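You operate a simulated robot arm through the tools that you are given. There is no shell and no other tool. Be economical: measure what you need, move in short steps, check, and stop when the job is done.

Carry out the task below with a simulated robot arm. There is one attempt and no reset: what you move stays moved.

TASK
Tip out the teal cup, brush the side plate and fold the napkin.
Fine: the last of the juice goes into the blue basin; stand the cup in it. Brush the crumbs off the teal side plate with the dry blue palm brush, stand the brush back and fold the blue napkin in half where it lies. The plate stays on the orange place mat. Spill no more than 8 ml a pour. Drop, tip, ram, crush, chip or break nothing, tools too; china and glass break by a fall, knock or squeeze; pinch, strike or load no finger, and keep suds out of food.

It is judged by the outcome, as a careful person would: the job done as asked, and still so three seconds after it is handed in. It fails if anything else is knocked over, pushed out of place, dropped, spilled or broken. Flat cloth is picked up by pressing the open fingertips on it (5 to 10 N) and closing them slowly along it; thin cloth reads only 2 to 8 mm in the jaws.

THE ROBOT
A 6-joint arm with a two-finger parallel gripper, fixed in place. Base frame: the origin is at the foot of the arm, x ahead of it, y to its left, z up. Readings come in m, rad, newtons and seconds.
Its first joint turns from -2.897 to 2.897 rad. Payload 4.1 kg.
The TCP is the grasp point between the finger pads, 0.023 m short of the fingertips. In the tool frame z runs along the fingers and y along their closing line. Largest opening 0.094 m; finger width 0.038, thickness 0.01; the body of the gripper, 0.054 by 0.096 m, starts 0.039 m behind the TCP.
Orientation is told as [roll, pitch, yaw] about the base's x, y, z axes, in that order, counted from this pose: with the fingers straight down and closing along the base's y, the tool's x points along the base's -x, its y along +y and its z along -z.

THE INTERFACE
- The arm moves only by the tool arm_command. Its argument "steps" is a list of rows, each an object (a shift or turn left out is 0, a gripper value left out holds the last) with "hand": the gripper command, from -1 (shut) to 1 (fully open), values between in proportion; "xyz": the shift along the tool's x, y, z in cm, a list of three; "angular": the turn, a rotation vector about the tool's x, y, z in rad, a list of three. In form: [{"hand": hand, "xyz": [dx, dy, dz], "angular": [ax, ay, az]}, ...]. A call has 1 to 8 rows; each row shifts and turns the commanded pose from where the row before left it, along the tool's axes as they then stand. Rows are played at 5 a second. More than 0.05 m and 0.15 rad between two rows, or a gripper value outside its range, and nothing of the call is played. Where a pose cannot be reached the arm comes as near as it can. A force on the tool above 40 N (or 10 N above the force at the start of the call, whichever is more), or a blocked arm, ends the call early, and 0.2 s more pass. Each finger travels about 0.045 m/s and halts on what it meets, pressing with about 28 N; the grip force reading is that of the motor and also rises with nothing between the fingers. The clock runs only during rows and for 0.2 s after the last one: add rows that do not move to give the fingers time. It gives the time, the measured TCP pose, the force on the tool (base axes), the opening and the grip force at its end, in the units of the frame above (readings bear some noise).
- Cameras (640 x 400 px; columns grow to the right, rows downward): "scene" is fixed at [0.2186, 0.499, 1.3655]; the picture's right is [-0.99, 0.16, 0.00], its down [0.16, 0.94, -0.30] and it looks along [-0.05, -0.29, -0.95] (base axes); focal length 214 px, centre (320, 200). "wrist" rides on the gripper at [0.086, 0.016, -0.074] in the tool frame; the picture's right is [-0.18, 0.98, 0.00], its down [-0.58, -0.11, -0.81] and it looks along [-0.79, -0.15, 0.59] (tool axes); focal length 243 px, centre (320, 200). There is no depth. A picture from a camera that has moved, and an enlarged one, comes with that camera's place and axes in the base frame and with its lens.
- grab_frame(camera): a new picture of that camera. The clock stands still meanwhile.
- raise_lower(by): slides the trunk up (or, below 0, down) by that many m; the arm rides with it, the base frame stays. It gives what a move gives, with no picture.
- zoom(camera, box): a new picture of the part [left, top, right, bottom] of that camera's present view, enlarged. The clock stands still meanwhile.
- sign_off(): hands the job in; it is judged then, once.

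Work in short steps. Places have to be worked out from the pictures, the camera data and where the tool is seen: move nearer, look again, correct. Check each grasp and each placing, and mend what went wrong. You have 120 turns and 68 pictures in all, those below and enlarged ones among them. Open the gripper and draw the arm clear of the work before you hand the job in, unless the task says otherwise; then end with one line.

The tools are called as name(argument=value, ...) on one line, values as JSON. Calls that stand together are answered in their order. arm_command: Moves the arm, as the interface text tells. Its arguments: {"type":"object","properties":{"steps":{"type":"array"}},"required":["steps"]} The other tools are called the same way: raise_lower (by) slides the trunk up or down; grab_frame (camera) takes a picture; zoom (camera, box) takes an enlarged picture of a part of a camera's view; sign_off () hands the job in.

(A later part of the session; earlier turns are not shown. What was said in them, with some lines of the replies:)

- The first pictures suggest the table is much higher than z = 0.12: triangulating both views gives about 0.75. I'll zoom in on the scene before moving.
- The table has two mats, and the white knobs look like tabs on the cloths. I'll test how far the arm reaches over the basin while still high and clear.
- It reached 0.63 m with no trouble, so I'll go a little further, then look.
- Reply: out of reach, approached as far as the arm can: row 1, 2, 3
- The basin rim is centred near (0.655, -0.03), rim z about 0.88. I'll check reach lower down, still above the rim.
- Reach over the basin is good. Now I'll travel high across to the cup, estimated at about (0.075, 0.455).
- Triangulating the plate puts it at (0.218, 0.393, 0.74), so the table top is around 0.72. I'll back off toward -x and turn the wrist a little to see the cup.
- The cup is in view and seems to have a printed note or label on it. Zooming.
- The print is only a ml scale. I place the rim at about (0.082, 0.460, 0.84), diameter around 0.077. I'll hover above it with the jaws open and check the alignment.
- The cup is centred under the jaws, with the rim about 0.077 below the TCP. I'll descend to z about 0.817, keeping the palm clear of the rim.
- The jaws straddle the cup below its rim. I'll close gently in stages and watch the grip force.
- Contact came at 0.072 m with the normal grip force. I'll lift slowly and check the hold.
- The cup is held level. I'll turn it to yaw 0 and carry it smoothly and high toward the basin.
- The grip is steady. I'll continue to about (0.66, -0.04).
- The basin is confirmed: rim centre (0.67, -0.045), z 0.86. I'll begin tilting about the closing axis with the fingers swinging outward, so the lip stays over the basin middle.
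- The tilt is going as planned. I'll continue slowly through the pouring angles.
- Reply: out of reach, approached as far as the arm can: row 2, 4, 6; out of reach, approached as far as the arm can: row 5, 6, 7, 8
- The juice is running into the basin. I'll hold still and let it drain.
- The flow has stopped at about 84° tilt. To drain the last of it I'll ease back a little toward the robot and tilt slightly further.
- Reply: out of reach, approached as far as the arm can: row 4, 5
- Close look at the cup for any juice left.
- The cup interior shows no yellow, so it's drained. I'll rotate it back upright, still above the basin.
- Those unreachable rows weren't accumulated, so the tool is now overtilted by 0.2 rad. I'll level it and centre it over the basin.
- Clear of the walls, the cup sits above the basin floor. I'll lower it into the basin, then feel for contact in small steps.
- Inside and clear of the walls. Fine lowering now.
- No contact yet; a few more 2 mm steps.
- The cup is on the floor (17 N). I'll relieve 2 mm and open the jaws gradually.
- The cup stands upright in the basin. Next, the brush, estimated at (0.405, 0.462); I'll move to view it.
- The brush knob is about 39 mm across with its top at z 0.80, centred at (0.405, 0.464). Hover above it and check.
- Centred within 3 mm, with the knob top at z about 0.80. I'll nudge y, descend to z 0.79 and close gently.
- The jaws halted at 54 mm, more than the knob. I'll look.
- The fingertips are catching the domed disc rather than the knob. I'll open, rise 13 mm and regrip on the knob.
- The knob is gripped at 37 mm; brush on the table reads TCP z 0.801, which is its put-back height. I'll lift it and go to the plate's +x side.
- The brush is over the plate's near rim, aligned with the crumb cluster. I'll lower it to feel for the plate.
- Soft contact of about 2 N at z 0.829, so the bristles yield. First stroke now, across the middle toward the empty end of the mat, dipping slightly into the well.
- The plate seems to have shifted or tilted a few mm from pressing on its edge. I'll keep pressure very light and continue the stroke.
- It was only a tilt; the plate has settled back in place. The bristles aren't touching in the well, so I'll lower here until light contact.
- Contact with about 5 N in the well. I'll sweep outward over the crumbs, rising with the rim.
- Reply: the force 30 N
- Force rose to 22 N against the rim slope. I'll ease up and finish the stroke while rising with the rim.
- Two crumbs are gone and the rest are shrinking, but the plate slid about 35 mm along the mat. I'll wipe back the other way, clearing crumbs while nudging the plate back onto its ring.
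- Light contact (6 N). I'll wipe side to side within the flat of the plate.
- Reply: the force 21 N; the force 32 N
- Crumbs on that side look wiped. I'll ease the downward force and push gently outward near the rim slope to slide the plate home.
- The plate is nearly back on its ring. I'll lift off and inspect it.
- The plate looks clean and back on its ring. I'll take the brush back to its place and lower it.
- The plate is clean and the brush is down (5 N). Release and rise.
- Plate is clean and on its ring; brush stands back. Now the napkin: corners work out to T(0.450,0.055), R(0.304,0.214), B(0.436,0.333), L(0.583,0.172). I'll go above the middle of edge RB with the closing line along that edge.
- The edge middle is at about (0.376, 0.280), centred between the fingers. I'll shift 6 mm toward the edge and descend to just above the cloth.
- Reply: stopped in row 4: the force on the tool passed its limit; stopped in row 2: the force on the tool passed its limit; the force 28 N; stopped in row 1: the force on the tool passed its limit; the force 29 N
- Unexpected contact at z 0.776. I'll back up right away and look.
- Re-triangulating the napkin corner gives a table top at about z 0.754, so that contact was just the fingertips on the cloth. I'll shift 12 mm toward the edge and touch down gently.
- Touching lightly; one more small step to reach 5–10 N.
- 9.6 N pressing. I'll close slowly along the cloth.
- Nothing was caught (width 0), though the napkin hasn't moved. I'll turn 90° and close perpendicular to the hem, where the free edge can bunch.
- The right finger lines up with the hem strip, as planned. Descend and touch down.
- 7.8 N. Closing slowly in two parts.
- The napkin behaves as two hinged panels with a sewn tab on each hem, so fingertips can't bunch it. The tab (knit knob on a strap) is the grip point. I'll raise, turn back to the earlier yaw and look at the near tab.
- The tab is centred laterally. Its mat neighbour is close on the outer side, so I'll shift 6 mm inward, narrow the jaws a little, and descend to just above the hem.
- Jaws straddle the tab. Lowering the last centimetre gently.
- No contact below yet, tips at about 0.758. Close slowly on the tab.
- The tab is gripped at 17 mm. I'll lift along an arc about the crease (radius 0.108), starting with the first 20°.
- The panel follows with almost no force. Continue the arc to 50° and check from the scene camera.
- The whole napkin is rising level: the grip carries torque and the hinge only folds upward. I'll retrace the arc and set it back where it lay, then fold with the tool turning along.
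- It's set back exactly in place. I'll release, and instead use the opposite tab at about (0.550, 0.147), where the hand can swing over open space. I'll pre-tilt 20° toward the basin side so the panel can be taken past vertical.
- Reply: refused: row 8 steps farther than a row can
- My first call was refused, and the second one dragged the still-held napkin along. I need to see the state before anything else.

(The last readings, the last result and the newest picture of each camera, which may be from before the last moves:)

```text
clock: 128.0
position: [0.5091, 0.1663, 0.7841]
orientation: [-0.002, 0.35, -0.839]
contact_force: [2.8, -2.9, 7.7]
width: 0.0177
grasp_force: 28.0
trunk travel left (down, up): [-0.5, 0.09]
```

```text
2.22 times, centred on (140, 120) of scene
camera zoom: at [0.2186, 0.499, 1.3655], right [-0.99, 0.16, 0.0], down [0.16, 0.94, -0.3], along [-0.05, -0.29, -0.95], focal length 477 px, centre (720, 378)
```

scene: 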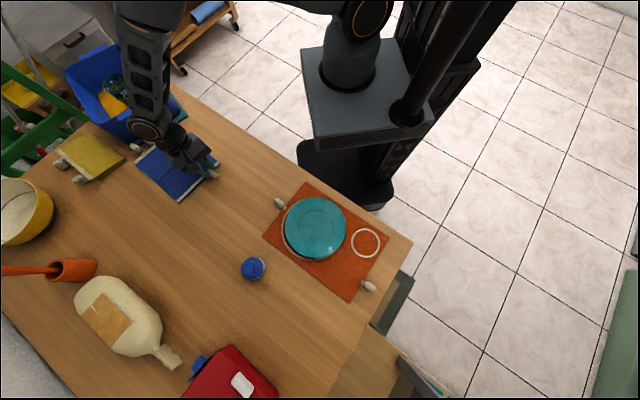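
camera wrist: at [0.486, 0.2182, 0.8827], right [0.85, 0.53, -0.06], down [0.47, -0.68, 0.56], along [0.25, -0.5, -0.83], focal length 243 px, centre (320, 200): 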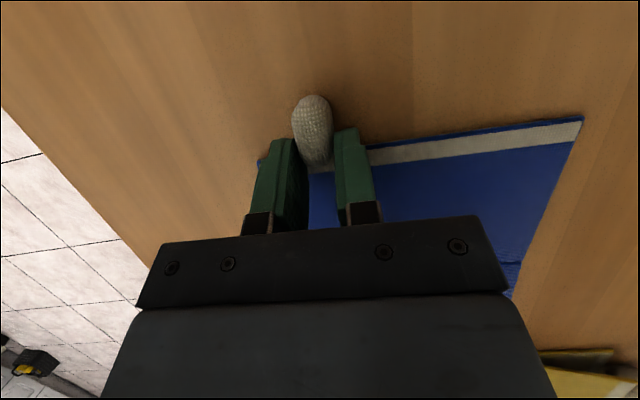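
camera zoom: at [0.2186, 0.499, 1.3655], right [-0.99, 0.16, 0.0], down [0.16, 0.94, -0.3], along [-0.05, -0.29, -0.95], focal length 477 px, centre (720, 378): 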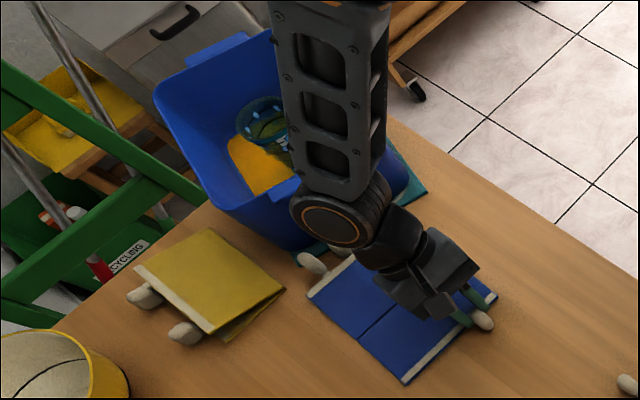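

The drag pushed the basin and its mat several centimetres. The cup still stands and nothing tipped. First I'll undo my motion: untilt and bring the napkin back along the same path.

arm_command(steps=[{"angular": [0, -0.12, 0]}, {"angular": [0, -0.12, 0]}, {"angular": [0, -0.11, 0]}, {}])

arm_command(steps=[{"xyz": [3.3, -1.4, 0]}, {"xyz": [4, -1.5, 0]}, {"xyz": [4, -1.5, 0]}, {"xyz": [4, -1.5, 0]}, {"xyz": [4, -1.5, 0]}, {}])

```text
clock: 129.0
position: [0.5117, 0.165, 0.785]
orientation: [0.003, -0.007, -0.84]
contact_force: [-4.0, 3.3, 27.0]
width: 0.017
grasp_force: 27.6
trunk travel left (down, up): [-0.5, 0.09]
```

```text
clock: 129.5
position: [0.4695, 0.1903, 0.7857]
orientation: [0.012, -0.009, -0.834]
contact_force: [-5.7, 3.5, 16.9]
width: 0.0174
grasp_force: 28.0
trunk travel left (down, up): [-0.5, 0.09]
stopped in row 2: the force on the tool passed its limit (the readings are from after the stop); the commanded pose is now the measured one
```

zoom(camera="scene", box=[50, 30, 270, 210])

```text
2.22 times, centred on (160, 120) of scene
camera zoom: at [0.2186, 0.499, 1.3655], right [-0.99, 0.16, 0.0], down [0.16, 0.94, -0.3], along [-0.05, -0.29, -0.95], focal length 477 px, centre (676, 378)
```

zoom: 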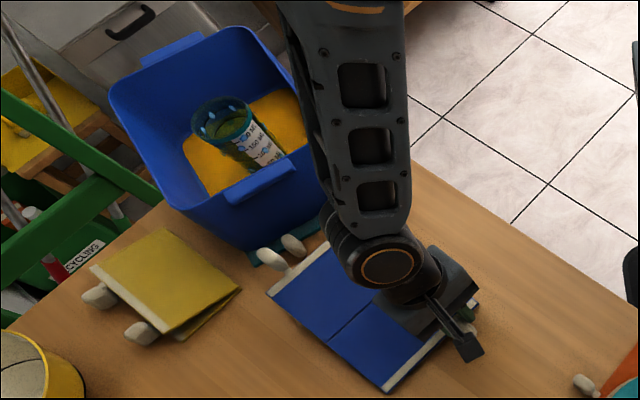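

The spike likely came from the tab having twisted in the jaws. I'll relax and regrip to free the torque, lift the napkin level by 2 cm and carry it home rather than drag it.

arm_command(steps=[{"hand": -0.6}, {"hand": -0.5}, {"hand": -0.5}, {"hand": -0.7}, {"hand": -0.9}, {"hand": -1}, {"hand": -1}])

arm_command(steps=[{"xyz": [0, 0, -0.7]}, {"xyz": [0, 0, -0.8]}, {"xyz": [0, 0, -1]}, {}])

```text
clock: 131.1
position: [0.4695, 0.1891, 0.7836]
orientation: [0.007, -0.009, -0.835]
contact_force: [0.2, 0.0, 0.6]
width: 0.017
grasp_force: 27.5
trunk travel left (down, up): [-0.5, 0.09]
```

```text
clock: 132.1
position: [0.4701, 0.1881, 0.8096]
orientation: [0.007, -0.007, -0.835]
contact_force: [0.9, 0.6, -0.1]
width: 0.0171
grasp_force: 27.9
trunk travel left (down, up): [-0.5, 0.09]
```

arm_command(steps=[{"xyz": [3.7, -1.4, 0]}, {"xyz": [3.7, -1.4, 0]}, {"xyz": [3.7, -1.4, 0]}, {"xyz": [3.8, -1.5, 0]}, {}, {"xyz": [0, 0, 1]}, {"xyz": [0, 0, 1]}, {}])

zoom(camera="scene", box=[60, 30, 300, 230])

```text
clock: 133.9
position: [0.3282, 0.2607, 0.7857]
orientation: [0.008, -0.009, -0.837]
contact_force: [-0.1, 0.0, -0.6]
width: 0.0168
grasp_force: 27.5
trunk travel left (down, up): [-0.5, 0.09]
```

```text
2.00 times, centred on (180, 130) of scene
camera zoom: at [0.2186, 0.499, 1.3655], right [-0.99, 0.16, 0.0], down [0.16, 0.94, -0.3], along [-0.05, -0.29, -0.95], focal length 429 px, centre (600, 340)
```

zoom: 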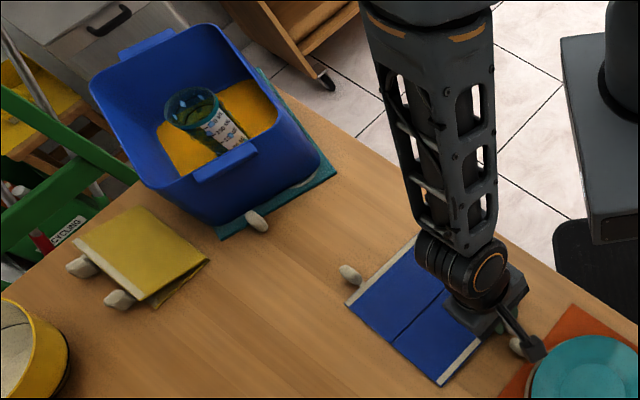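

The napkin is back home. The basin and mat were pushed about 0.11 m and turned about 10°, so I'll fix that first by drawing the basin back from inside its near wall. First, release the tab and rise.

arm_command(steps=[{"xyz": [0, 0, 0.3]}, {"hand": -0.75}, {"hand": -0.5}, {"hand": -0.3}, {"hand": -0.3}, {"xyz": [0, 0, -3]}, {"xyz": [0, 0, -4]}, {"xyz": [0, 0, -4]}])

```text
clock: 135.7
position: [0.3229, 0.2626, 0.8941]
orientation: [0.007, -0.01, -0.837]
contact_force: [0.3, 0.3, -0.4]
width: 0.033
grasp_force: 0.0
trunk travel left (down, up): [-0.5, 0.09]
```

arm_command(steps=[{"xyz": [-4.6, 0.77, -1.3], "hand": -1}, {"xyz": [-4.6, 0.77, -1.3]}, {"xyz": [-4.6, 0.77, -1.3]}, {"xyz": [-4.6, 0.77, -1.3]}, {"xyz": [-4.6, 0.77, -1.3]}, {"xyz": [-4.6, 0.77, -1.3]}, {"xyz": [-4.6, 0.77, -1.3]}, {"xyz": [-4.6, 0.77, -1.3]}])

arm_command(steps=[{"xyz": [-4.6, 0.77, -1.0]}, {"xyz": [-4.6, 0.77, -1.0]}, {}, {}])

grab_frame(camera="wrist")

```text
clock: 137.5
position: [0.6162, 0.0281, 0.9994]
orientation: [0.007, -0.006, -0.836]
contact_force: [0.5, 0.5, -0.2]
width: 0.0001
grasp_force: 27.9
trunk travel left (down, up): [-0.5, 0.09]
```

```text
clock: 138.5
position: [0.6889, -0.0256, 1.0218]
orientation: [0.006, -0.007, -0.836]
contact_force: [0.0, -0.3, 0.2]
width: 0.0002
grasp_force: 28.1
trunk travel left (down, up): [-0.5, 0.09]
```

```text
4 pictures are left
camera wrist: at [0.6437, 0.0483, 1.096], right [0.85, 0.52, 0.01], down [0.3, -0.5, 0.81], along [0.43, -0.69, -0.59], focal length 243 px, centre (320, 200)
```

wrist: 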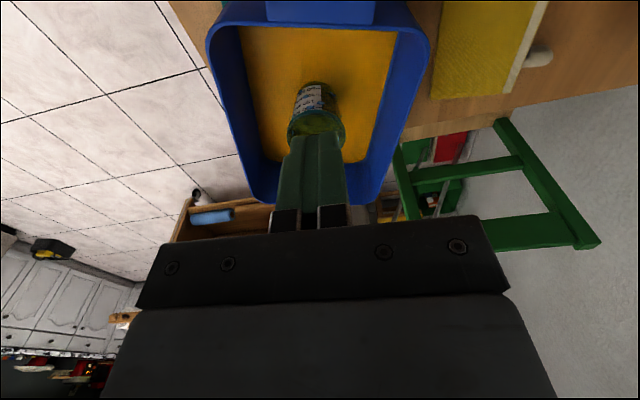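

The near inner rim is at (0.685, -0.019) and the cup at (0.744, -0.116), still upright. I'll place the closed fingers just inside the near wall and lower.

arm_command(steps=[{"xyz": [-2.8, -0.5, 0]}, {}, {"xyz": [0, 0, 4]}, {"xyz": [0, 0, 4]}, {"xyz": [0, 0, 3]}, {}])

```text
clock: 139.9
position: [0.7032, -0.0523, 0.9105]
orientation: [0.006, -0.009, -0.835]
contact_force: [-0.7, -0.1, 0.1]
width: 0.0
grasp_force: 28.4
out of reach, approached as far as the arm can: row 1
trunk travel left (down, up): [-0.5, 0.09]
```

arm_command(steps=[{"xyz": [0, 0, 1.5]}, {"xyz": [0, 0, 1.5]}, {"xyz": [0, 0, 1.5]}, {}])

arm_command(steps=[{"xyz": [0, 0, 1]}, {"xyz": [0, 0, 1]}, {"xyz": [0, 0, 0.8]}, {}])

```text
clock: 140.9
position: [0.7028, -0.0537, 0.8651]
orientation: [0.008, -0.008, -0.834]
contact_force: [-0.2, -0.9, 0.1]
width: 0.0
grasp_force: 28.7
trunk travel left (down, up): [-0.5, 0.09]
```

```text
clock: 141.9
position: [0.7032, -0.0523, 0.8382]
orientation: [0.007, -0.005, -0.836]
contact_force: [0.4, -0.1, -1.0]
width: 0.0
grasp_force: 27.8
trunk travel left (down, up): [-0.5, 0.09]
```

Inside without touching anything. Now a slow, gentle pull toward home, watching the force.

arm_command(steps=[{"xyz": [0.3, -0.08, 0]}, {"xyz": [0.4, -0.12, 0]}, {"xyz": [0.45, -0.13, 0]}, {"xyz": [0.45, -0.13, 0]}, {"xyz": [0.45, -0.13, 0]}, {"xyz": [0.45, -0.13, 0]}, {"xyz": [0.45, -0.13, 0]}, {"xyz": [0.45, -0.13, 0]}])

```text
clock: 143.7
position: [0.6729, -0.0332, 0.8378]
orientation: [0.006, -0.008, -0.837]
contact_force: [0.6, -0.3, 0.1]
width: 0.0
grasp_force: 28.3
trunk travel left (down, up): [-0.5, 0.09]
```

arm_command(steps=[{"xyz": [0.4, -0.12, 0]}, {"xyz": [0.45, -0.13, 0]}, {"xyz": [0.45, -0.13, 0]}, {"xyz": [0.45, -0.13, 0]}, {"xyz": [0.45, -0.13, 0]}])

zoom(camera="scene", box=[60, 30, 300, 230])

```text
clock: 144.9
position: [0.6534, -0.0217, 0.8378]
orientation: [0.009, -0.008, -0.835]
contact_force: [1.3, -1.9, 1.0]
width: 0.0
grasp_force: 27.9
trunk travel left (down, up): [-0.5, 0.09]
```

```text
2.00 times, centred on (180, 130) of scene
camera zoom: at [0.2186, 0.499, 1.3655], right [-0.99, 0.16, 0.0], down [0.16, 0.94, -0.3], along [-0.05, -0.29, -0.95], focal length 429 px, centre (600, 340)
```

zoom: 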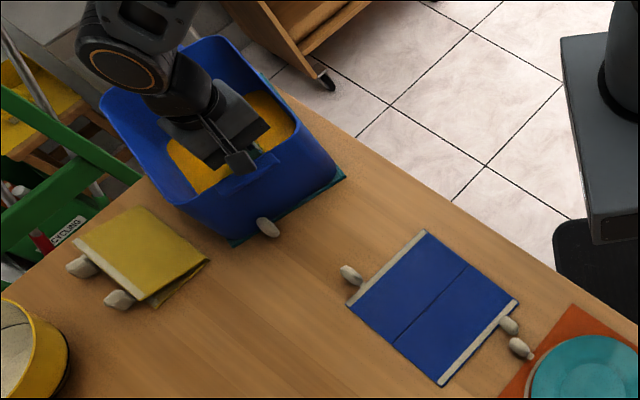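

It works: basin and mat follow together at low force. To also turn it back anticlockwise, I'll shift the contact 4 cm toward the far side of the near wall and continue.

arm_command(steps=[{"xyz": [-1.5, 0, 0]}, {"xyz": [0, 2, 0]}, {"xyz": [0, 2, 0]}, {"xyz": [0.5, 0, 0]}, {"xyz": [0.4, -0.12, 0]}, {"xyz": [0.5, -0.15, 0]}, {"xyz": [0.5, -0.15, 0]}, {"xyz": [0.5, -0.15, 0]}])

arm_command(steps=[{"xyz": [0.5, -0.17, 0]}, {"xyz": [0.5, -0.17, 0]}, {"xyz": [0.5, -0.17, 0]}, {"xyz": [0.5, -0.17, 0]}, {"xyz": [0.5, -0.17, 0]}, {"xyz": [0.5, -0.17, 0]}, {"xyz": [0.5, -0.17, 0]}, {"xyz": [0.5, -0.17, 0]}])

arm_command(steps=[{"xyz": [0.5, -0.2, 0]}, {"xyz": [0.5, -0.2, 0]}, {"xyz": [0.5, -0.2, 0]}, {"xyz": [0.5, -0.2, 0]}, {"xyz": [0.5, -0.2, 0]}])

```text
clock: 146.7
position: [0.6728, 0.0079, 0.8376]
orientation: [0.009, -0.01, -0.835]
contact_force: [0.9, -1.8, 0.3]
width: 0.0
grasp_force: 27.5
trunk travel left (down, up): [-0.5, 0.09]
```

```text
clock: 148.5
position: [0.6373, 0.0288, 0.8361]
orientation: [0.007, -0.008, -0.836]
contact_force: [0.5, -0.8, 1.5]
width: 0.0001
grasp_force: 28.3
trunk travel left (down, up): [-0.5, 0.09]
```

```text
clock: 149.7
position: [0.6132, 0.0411, 0.8369]
orientation: [0.007, -0.006, -0.837]
contact_force: [1.1, -0.3, 1.2]
width: 0.0
grasp_force: 27.8
trunk travel left (down, up): [-0.5, 0.09]
```

Nearly home by my reckoning; another 1.2 cm and then I'll check.

arm_command(steps=[{"xyz": [0.4, 0.1, 0]}, {"xyz": [0.4, 0.15, 0]}, {"xyz": [0.4, 0.15, 0]}, {}])

zoom(camera="scene", box=[60, 30, 300, 230])

```text
clock: 150.7
position: [0.6074, 0.0526, 0.8359]
orientation: [0.008, -0.009, -0.836]
contact_force: [1.7, -1.5, 0.8]
width: 0.0
grasp_force: 27.4
trunk travel left (down, up): [-0.5, 0.09]
```

```text
2.00 times, centred on (180, 130) of scene
camera zoom: at [0.2186, 0.499, 1.3655], right [-0.99, 0.16, 0.0], down [0.16, 0.94, -0.3], along [-0.05, -0.29, -0.95], focal length 429 px, centre (600, 340)
```

zoom: 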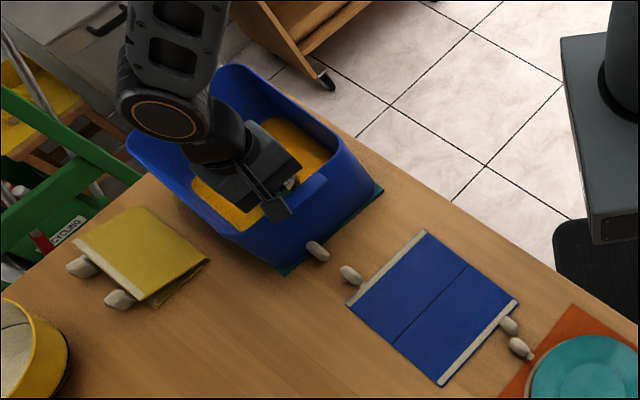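

Basin is back within millimetres, still on its mat, cup upright. I'll withdraw from the basin and go above the far tab at about (0.550, 0.148).

arm_command(steps=[{"xyz": [-0.8, 0, 0]}, {"xyz": [0, 0, -4]}, {"xyz": [0, 0, -4]}, {"xyz": [0, 0, -4]}, {"xyz": [0, 0, -2]}, {"xyz": [4, 0.7, 0], "hand": -0.15}, {"xyz": [4, 0.7, 0]}, {"xyz": [3.9, 0.8, 0]}])

arm_command(steps=[{"angular": [0, 0.1, 0]}, {"angular": [0, 0.1, 0]}, {}, {}])

```text
clock: 152.5
position: [0.5504, 0.1513, 0.977]
orientation: [0.006, -0.008, -0.835]
contact_force: [-0.7, 0.0, 0.6]
width: 0.0397
grasp_force: 0.1
trunk travel left (down, up): [-0.5, 0.09]
```

```text
clock: 153.5
position: [0.5467, 0.1489, 0.9783]
orientation: [0.006, 0.192, -0.836]
contact_force: [0.5, 0.4, -0.2]
width: 0.0399
grasp_force: 0.0
trunk travel left (down, up): [-0.5, 0.09]
```

Aligned. Descend vertically in the tilted frame.

arm_command(steps=[{"xyz": [-0.76, 0, 3.93]}, {"xyz": [-0.76, 0, 3.93]}, {"xyz": [-0.76, 0, 3.93]}, {"xyz": [-0.67, 0, 3.44]}, {"xyz": [-0.38, 0, 1.96]}, {}])

```text
clock: 154.9
position: [0.549, 0.1497, 0.801]
orientation: [0.009, 0.191, -0.834]
contact_force: [-0.5, -0.4, -0.4]
width: 0.0398
grasp_force: 0.1
trunk travel left (down, up): [-0.5, 0.09]
```

arm_command(steps=[{"xyz": [-0.19, 0, 0.98]}, {"xyz": [-0.1, 0, 0.49]}, {}])

arm_command(steps=[{"xyz": [-0.05, 0, 0.25]}, {}])

```text
clock: 155.7
position: [0.5482, 0.1503, 0.7869]
orientation: [0.009, 0.191, -0.834]
contact_force: [-0.2, -0.3, 0.6]
width: 0.0398
grasp_force: 0.1
trunk travel left (down, up): [-0.5, 0.09]
```

```text
clock: 156.3
position: [0.5491, 0.1506, 0.7861]
orientation: [0.008, 0.19, -0.835]
contact_force: [0.1, -0.1, 0.0]
width: 0.0401
grasp_force: 0.1
trunk travel left (down, up): [-0.5, 0.09]
```

arm_command(steps=[{"xyz": [-0.05, 0, 0.25]}, {"hand": -0.3}, {"hand": -0.45}, {"hand": -0.6}, {"hand": -0.75}, {"hand": -0.9}, {"hand": -1}, {"hand": -1}])

```text
clock: 158.1
position: [0.548, 0.1515, 0.7814]
orientation: [0.007, 0.193, -0.834]
contact_force: [0.3, 0.5, 1.7]
width: 0.0172
grasp_force: 27.7
trunk travel left (down, up): [-0.5, 0.09]
```

Far tab gripped at 17 mm. Now I'll rotate tool and panel together about the crease, four steps (30°) first.

arm_command(steps=[{"xyz": [0.72, 0, -1.43], "angular": [0, -0.13, 0]}, {"xyz": [0.72, 0, -1.43], "angular": [0, -0.13, 0]}, {"xyz": [0.72, 0, -1.43], "angular": [0, -0.13, 0]}, {"xyz": [0.72, 0, -1.43], "angular": [0, -0.13, 0]}])

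```text
clock: 159.1
position: [0.5279, 0.1719, 0.8384]
orientation: [0.008, -0.328, -0.837]
contact_force: [0.6, 0.4, 0.3]
width: 0.0171
grasp_force: 27.6
trunk travel left (down, up): [-0.5, 0.09]
```

Radius is holding and forces are near zero. Continue to 60°.

arm_command(steps=[{"xyz": [0.72, 0, -1.43], "angular": [0, -0.13, 0]}, {"xyz": [0.72, 0, -1.43], "angular": [0, -0.13, 0]}, {"xyz": [0.72, 0, -1.43], "angular": [0, -0.13, 0]}, {"xyz": [0.72, 0, -1.43], "angular": [0, -0.13, 0]}])

zoom(camera="scene", box=[110, 60, 330, 260])

```text
clock: 160.1
position: [0.4937, 0.2115, 0.8736]
orientation: [0.013, -0.849, -0.844]
contact_force: [0.3, -0.5, 0.3]
width: 0.0175
grasp_force: 27.9
trunk travel left (down, up): [-0.5, 0.09]
```

```text
2.00 times, centred on (220, 160) of scene
camera zoom: at [0.2186, 0.499, 1.3655], right [-0.99, 0.16, 0.0], down [0.16, 0.94, -0.3], along [-0.05, -0.29, -0.95], focal length 429 px, centre (520, 280)
```

zoom: 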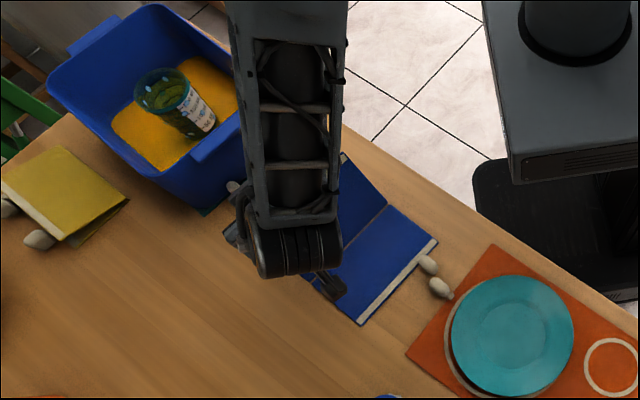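

The fold works: the near half stays flat while the far panel rises. Continue toward vertical.

arm_command(steps=[{"xyz": [0.72, 0, -1.43], "angular": [0, -0.13, 0]}, {"xyz": [0.72, 0, -1.43], "angular": [0, -0.13, 0]}, {"xyz": [0.72, 0, -1.43], "angular": [0, -0.13, 0]}])

```text
clock: 160.9
position: [0.4625, 0.2455, 0.8813]
orientation: [0.027, -1.241, -0.861]
contact_force: [0.1, -0.1, 0.0]
width: 0.0172
grasp_force: 28.8
trunk travel left (down, up): [-0.5, 0.09]
```

arm_command(steps=[{"xyz": [0.72, 0, -1.43], "angular": [0, -0.13, 0]}, {"xyz": [0.72, 0, -1.43], "angular": [0, -0.13, 0]}])

```text
clock: 161.5
position: [0.4401, 0.2688, 0.8749]
orientation: [0.117, -1.498, -0.955]
contact_force: [0.6, -0.4, 0.4]
width: 0.017
grasp_force: 28.0
trunk travel left (down, up): [-0.5, 0.09]
```

arm_command(steps=[{"xyz": [0.39, 0, -0.78], "angular": [0, -0.07, 0]}, {}])

```text
clock: 162.1
position: [0.4359, 0.2746, 0.8715]
orientation: [1.358, -1.563, -2.194]
contact_force: [1.3, -0.9, -0.5]
width: 0.0169
grasp_force: 27.9
trunk travel left (down, up): [-0.5, 0.09]
```

The panel is at about 101°, past vertical. I'll open the jaws and slide straight back out from under it, then rise, so it falls closed.

arm_command(steps=[{"hand": -0.6}, {"hand": -0.3}, {"hand": -0.1}, {"xyz": [0, 0, -4.8]}, {"xyz": [-2.5, 0, -4]}, {"xyz": [-4.5, 0, 0]}, {"xyz": [-4.5, 0, 0]}, {}])

```text
clock: 163.9
position: [0.377, 0.3393, 0.9819]
orientation: [1.288, -1.565, -2.123]
contact_force: [-0.1, 0.0, -0.2]
width: 0.0422
grasp_force: 0.1
trunk travel left (down, up): [-0.5, 0.09]
```

Clear. I'll turn the tool back to vertical, keeping the last picture for the end.

arm_command(steps=[{"xyz": [-3, 0, 0], "angular": [0, 0.14, 0], "hand": -1}, {"angular": [0, 0.14, 0]}, {"angular": [0, 0.14, 0]}, {"angular": [0, 0.14, 0]}, {"angular": [0, 0.14, 0]}, {"angular": [0, 0.14, 0]}, {"angular": [0, 0.14, 0]}, {"angular": [0, 0.14, 0]}])

arm_command(steps=[{"angular": [0, 0.14, 0]}, {"angular": [0, 0.14, 0]}, {"angular": [0, 0.14, 0]}, {}])

```text
clock: 165.7
position: [0.3748, 0.3389, 1.0147]
orientation: [0.008, -0.447, -0.839]
contact_force: [-0.1, -0.6, 0.2]
width: 0.0
grasp_force: 27.8
trunk travel left (down, up): [-0.5, 0.09]
```

```text
clock: 166.7
position: [0.3759, 0.3394, 1.0148]
orientation: [0.01, -0.026, -0.835]
contact_force: [-0.3, -0.2, 0.2]
width: 0.0
grasp_force: 28.1
trunk travel left (down, up): [-0.5, 0.09]
```

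I'll make a safety sweep from the far side with closed fingers: it touches nothing if the panel is already flat and pushes it shut if it isn't.

arm_command(steps=[{"xyz": [-4.3, -0.9, 0]}, {"xyz": [-4.3, -0.9, 0]}, {"xyz": [-4.3, -0.9, 0]}, {"xyz": [-4.3, -0.9, 0]}, {"xyz": [-4.2, -0.9, 0]}, {"xyz": [0, 0, 4]}, {"xyz": [0, 0, 4]}, {}])

arm_command(steps=[{"xyz": [0, 0, 4]}, {"xyz": [0, 0, 3.5]}, {"xyz": [0, 0, 2.5]}, {}, {}])

```text
clock: 168.5
position: [0.4885, 0.1509, 0.9406]
orientation: [0.009, -0.026, -0.836]
contact_force: [-0.3, -0.3, 0.7]
width: 0.0001
grasp_force: 28.4
trunk travel left (down, up): [-0.5, 0.09]
```

```text
clock: 169.7
position: [0.4921, 0.1486, 0.8394]
orientation: [0.006, -0.028, -0.835]
contact_force: [-0.3, -1.2, -0.5]
width: 0.0
grasp_force: 27.8
trunk travel left (down, up): [-0.5, 0.09]
```

arm_command(steps=[{"xyz": [0, 0, 1.2]}, {"xyz": [2, 0, 0]}, {"xyz": [2, 0, 0]}, {"xyz": [2, 0, 0]}, {"xyz": [2, 0, 0]}, {"xyz": [2, 0, 0]}, {"xyz": [2, 0, 0]}, {"xyz": [2, 0, 0]}])

arm_command(steps=[{"xyz": [0.8, 0, 0.8]}, {"xyz": [0.5, 0, 0.8]}, {"xyz": [0, 0, 0.6]}, {}])

```text
clock: 171.5
position: [0.397, 0.2532, 0.8243]
orientation: [0.011, -0.027, -0.839]
contact_force: [0.5, 0.1, 0.1]
width: 0.0
grasp_force: 28.1
trunk travel left (down, up): [-0.5, 0.09]
```

```text
clock: 172.5
position: [0.3886, 0.257, 0.8021]
orientation: [0.006, -0.029, -0.837]
contact_force: [0.2, 0.3, 0.5]
width: 0.0
grasp_force: 28.5
trunk travel left (down, up): [-0.5, 0.09]
```

No resistance, so the panel isn't standing. I'll press gently down to feel and flatten.

arm_command(steps=[{"xyz": [0, 0, 0.6]}, {"xyz": [0, 0, 0.5]}, {}])

arm_command(steps=[{"xyz": [0, 0, 0.3]}, {}])

arm_command(steps=[{"xyz": [0, 0, 0.2]}, {}])

```text
clock: 173.0
position: [0.3875, 0.2587, 0.7995]
orientation: [0.013, -0.028, -0.835]
contact_force: [-10.8, -4.8, 28.8]
width: 0.0
grasp_force: 28.0
trunk travel left (down, up): [-0.5, 0.09]
stopped in row 2: the force on the tool passed its limit (the readings are from after the stop); the commanded pose is now the measured one
```

```text
clock: 173.3
position: [0.3869, 0.2596, 0.7991]
orientation: [0.012, -0.03, -0.834]
contact_force: [-8.8, -5.0, 26.5]
width: 0.0
grasp_force: 27.9
trunk travel left (down, up): [-0.5, 0.09]
stopped in row 1: the force on the tool passed its limit (the readings are from after the stop); the commanded pose is now the measured one
```

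```text
clock: 173.7
position: [0.3874, 0.2592, 0.799]
orientation: [0.011, -0.031, -0.834]
contact_force: [-9.0, -5.3, 25.8]
width: 0.0001
grasp_force: 27.8
trunk travel left (down, up): [-0.5, 0.09]
stopped in row 1: the force on the tool passed its limit (the readings are from after the stop); the commanded pose is now the measured one
```

There's a stack about 2 cm high here where a single layer was before, so it is folded. I'll lift off, retreat to the start area, open the hand and use the last picture.

arm_command(steps=[{"xyz": [0, 0, -3]}, {"xyz": [0, 0, -4.5]}, {"xyz": [0, 0, -4.5]}, {"xyz": [0, 0, -4.5]}, {"xyz": [0, 0, -4.5]}, {"xyz": [0, 0, -4.5], "hand": 1}, {"xyz": [0, 0, -4.5]}, {"xyz": [-4, 0, -2]}])

arm_command(steps=[{"xyz": [-4.5, 0, -1.5]}, {"xyz": [-4.5, 0, -1.5]}, {"xyz": [-4.5, 0, 0]}, {}, {}])

grab_frame(camera="scene")

```text
clock: 175.5
position: [0.4033, 0.2345, 1.1181]
orientation: [0.011, -0.027, -0.834]
contact_force: [-0.1, 0.1, 0.0]
width: 0.0688
grasp_force: 0.0
trunk travel left (down, up): [-0.5, 0.09]
```

```text
clock: 176.7
position: [0.4952, 0.1392, 1.1487]
orientation: [0.011, -0.031, -0.831]
contact_force: [-0.2, -0.1, -0.5]
width: 0.094
grasp_force: 0.0
trunk travel left (down, up): [-0.5, 0.09]
```

```text
0 pictures are left
```

scene: 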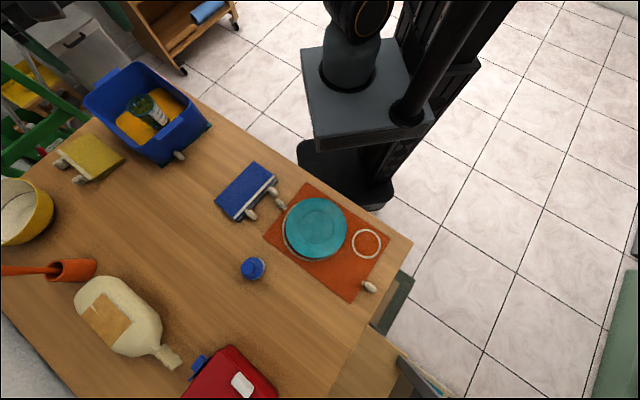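

The last picture shows the napkin folded in half in its place. The plate is clean on its mat, the brush is standing, and the cup is upright in the basin, which is back on its mat. The arm is clear and the hand open, so I'm handing in.

sign_off()

```text
The job is handed in.
```

The juice is in the basin and the cup stands in it, the plate is brushed clean on its mat, the brush is back, and the napkin is folded; along the way I accidentally shoved the basin and its mat about 11 cm and pulled them back (basin within millimetres, mat about 2 cm off), and the plate slid about 3.5 cm before I nudged it back to within about 5 mm.
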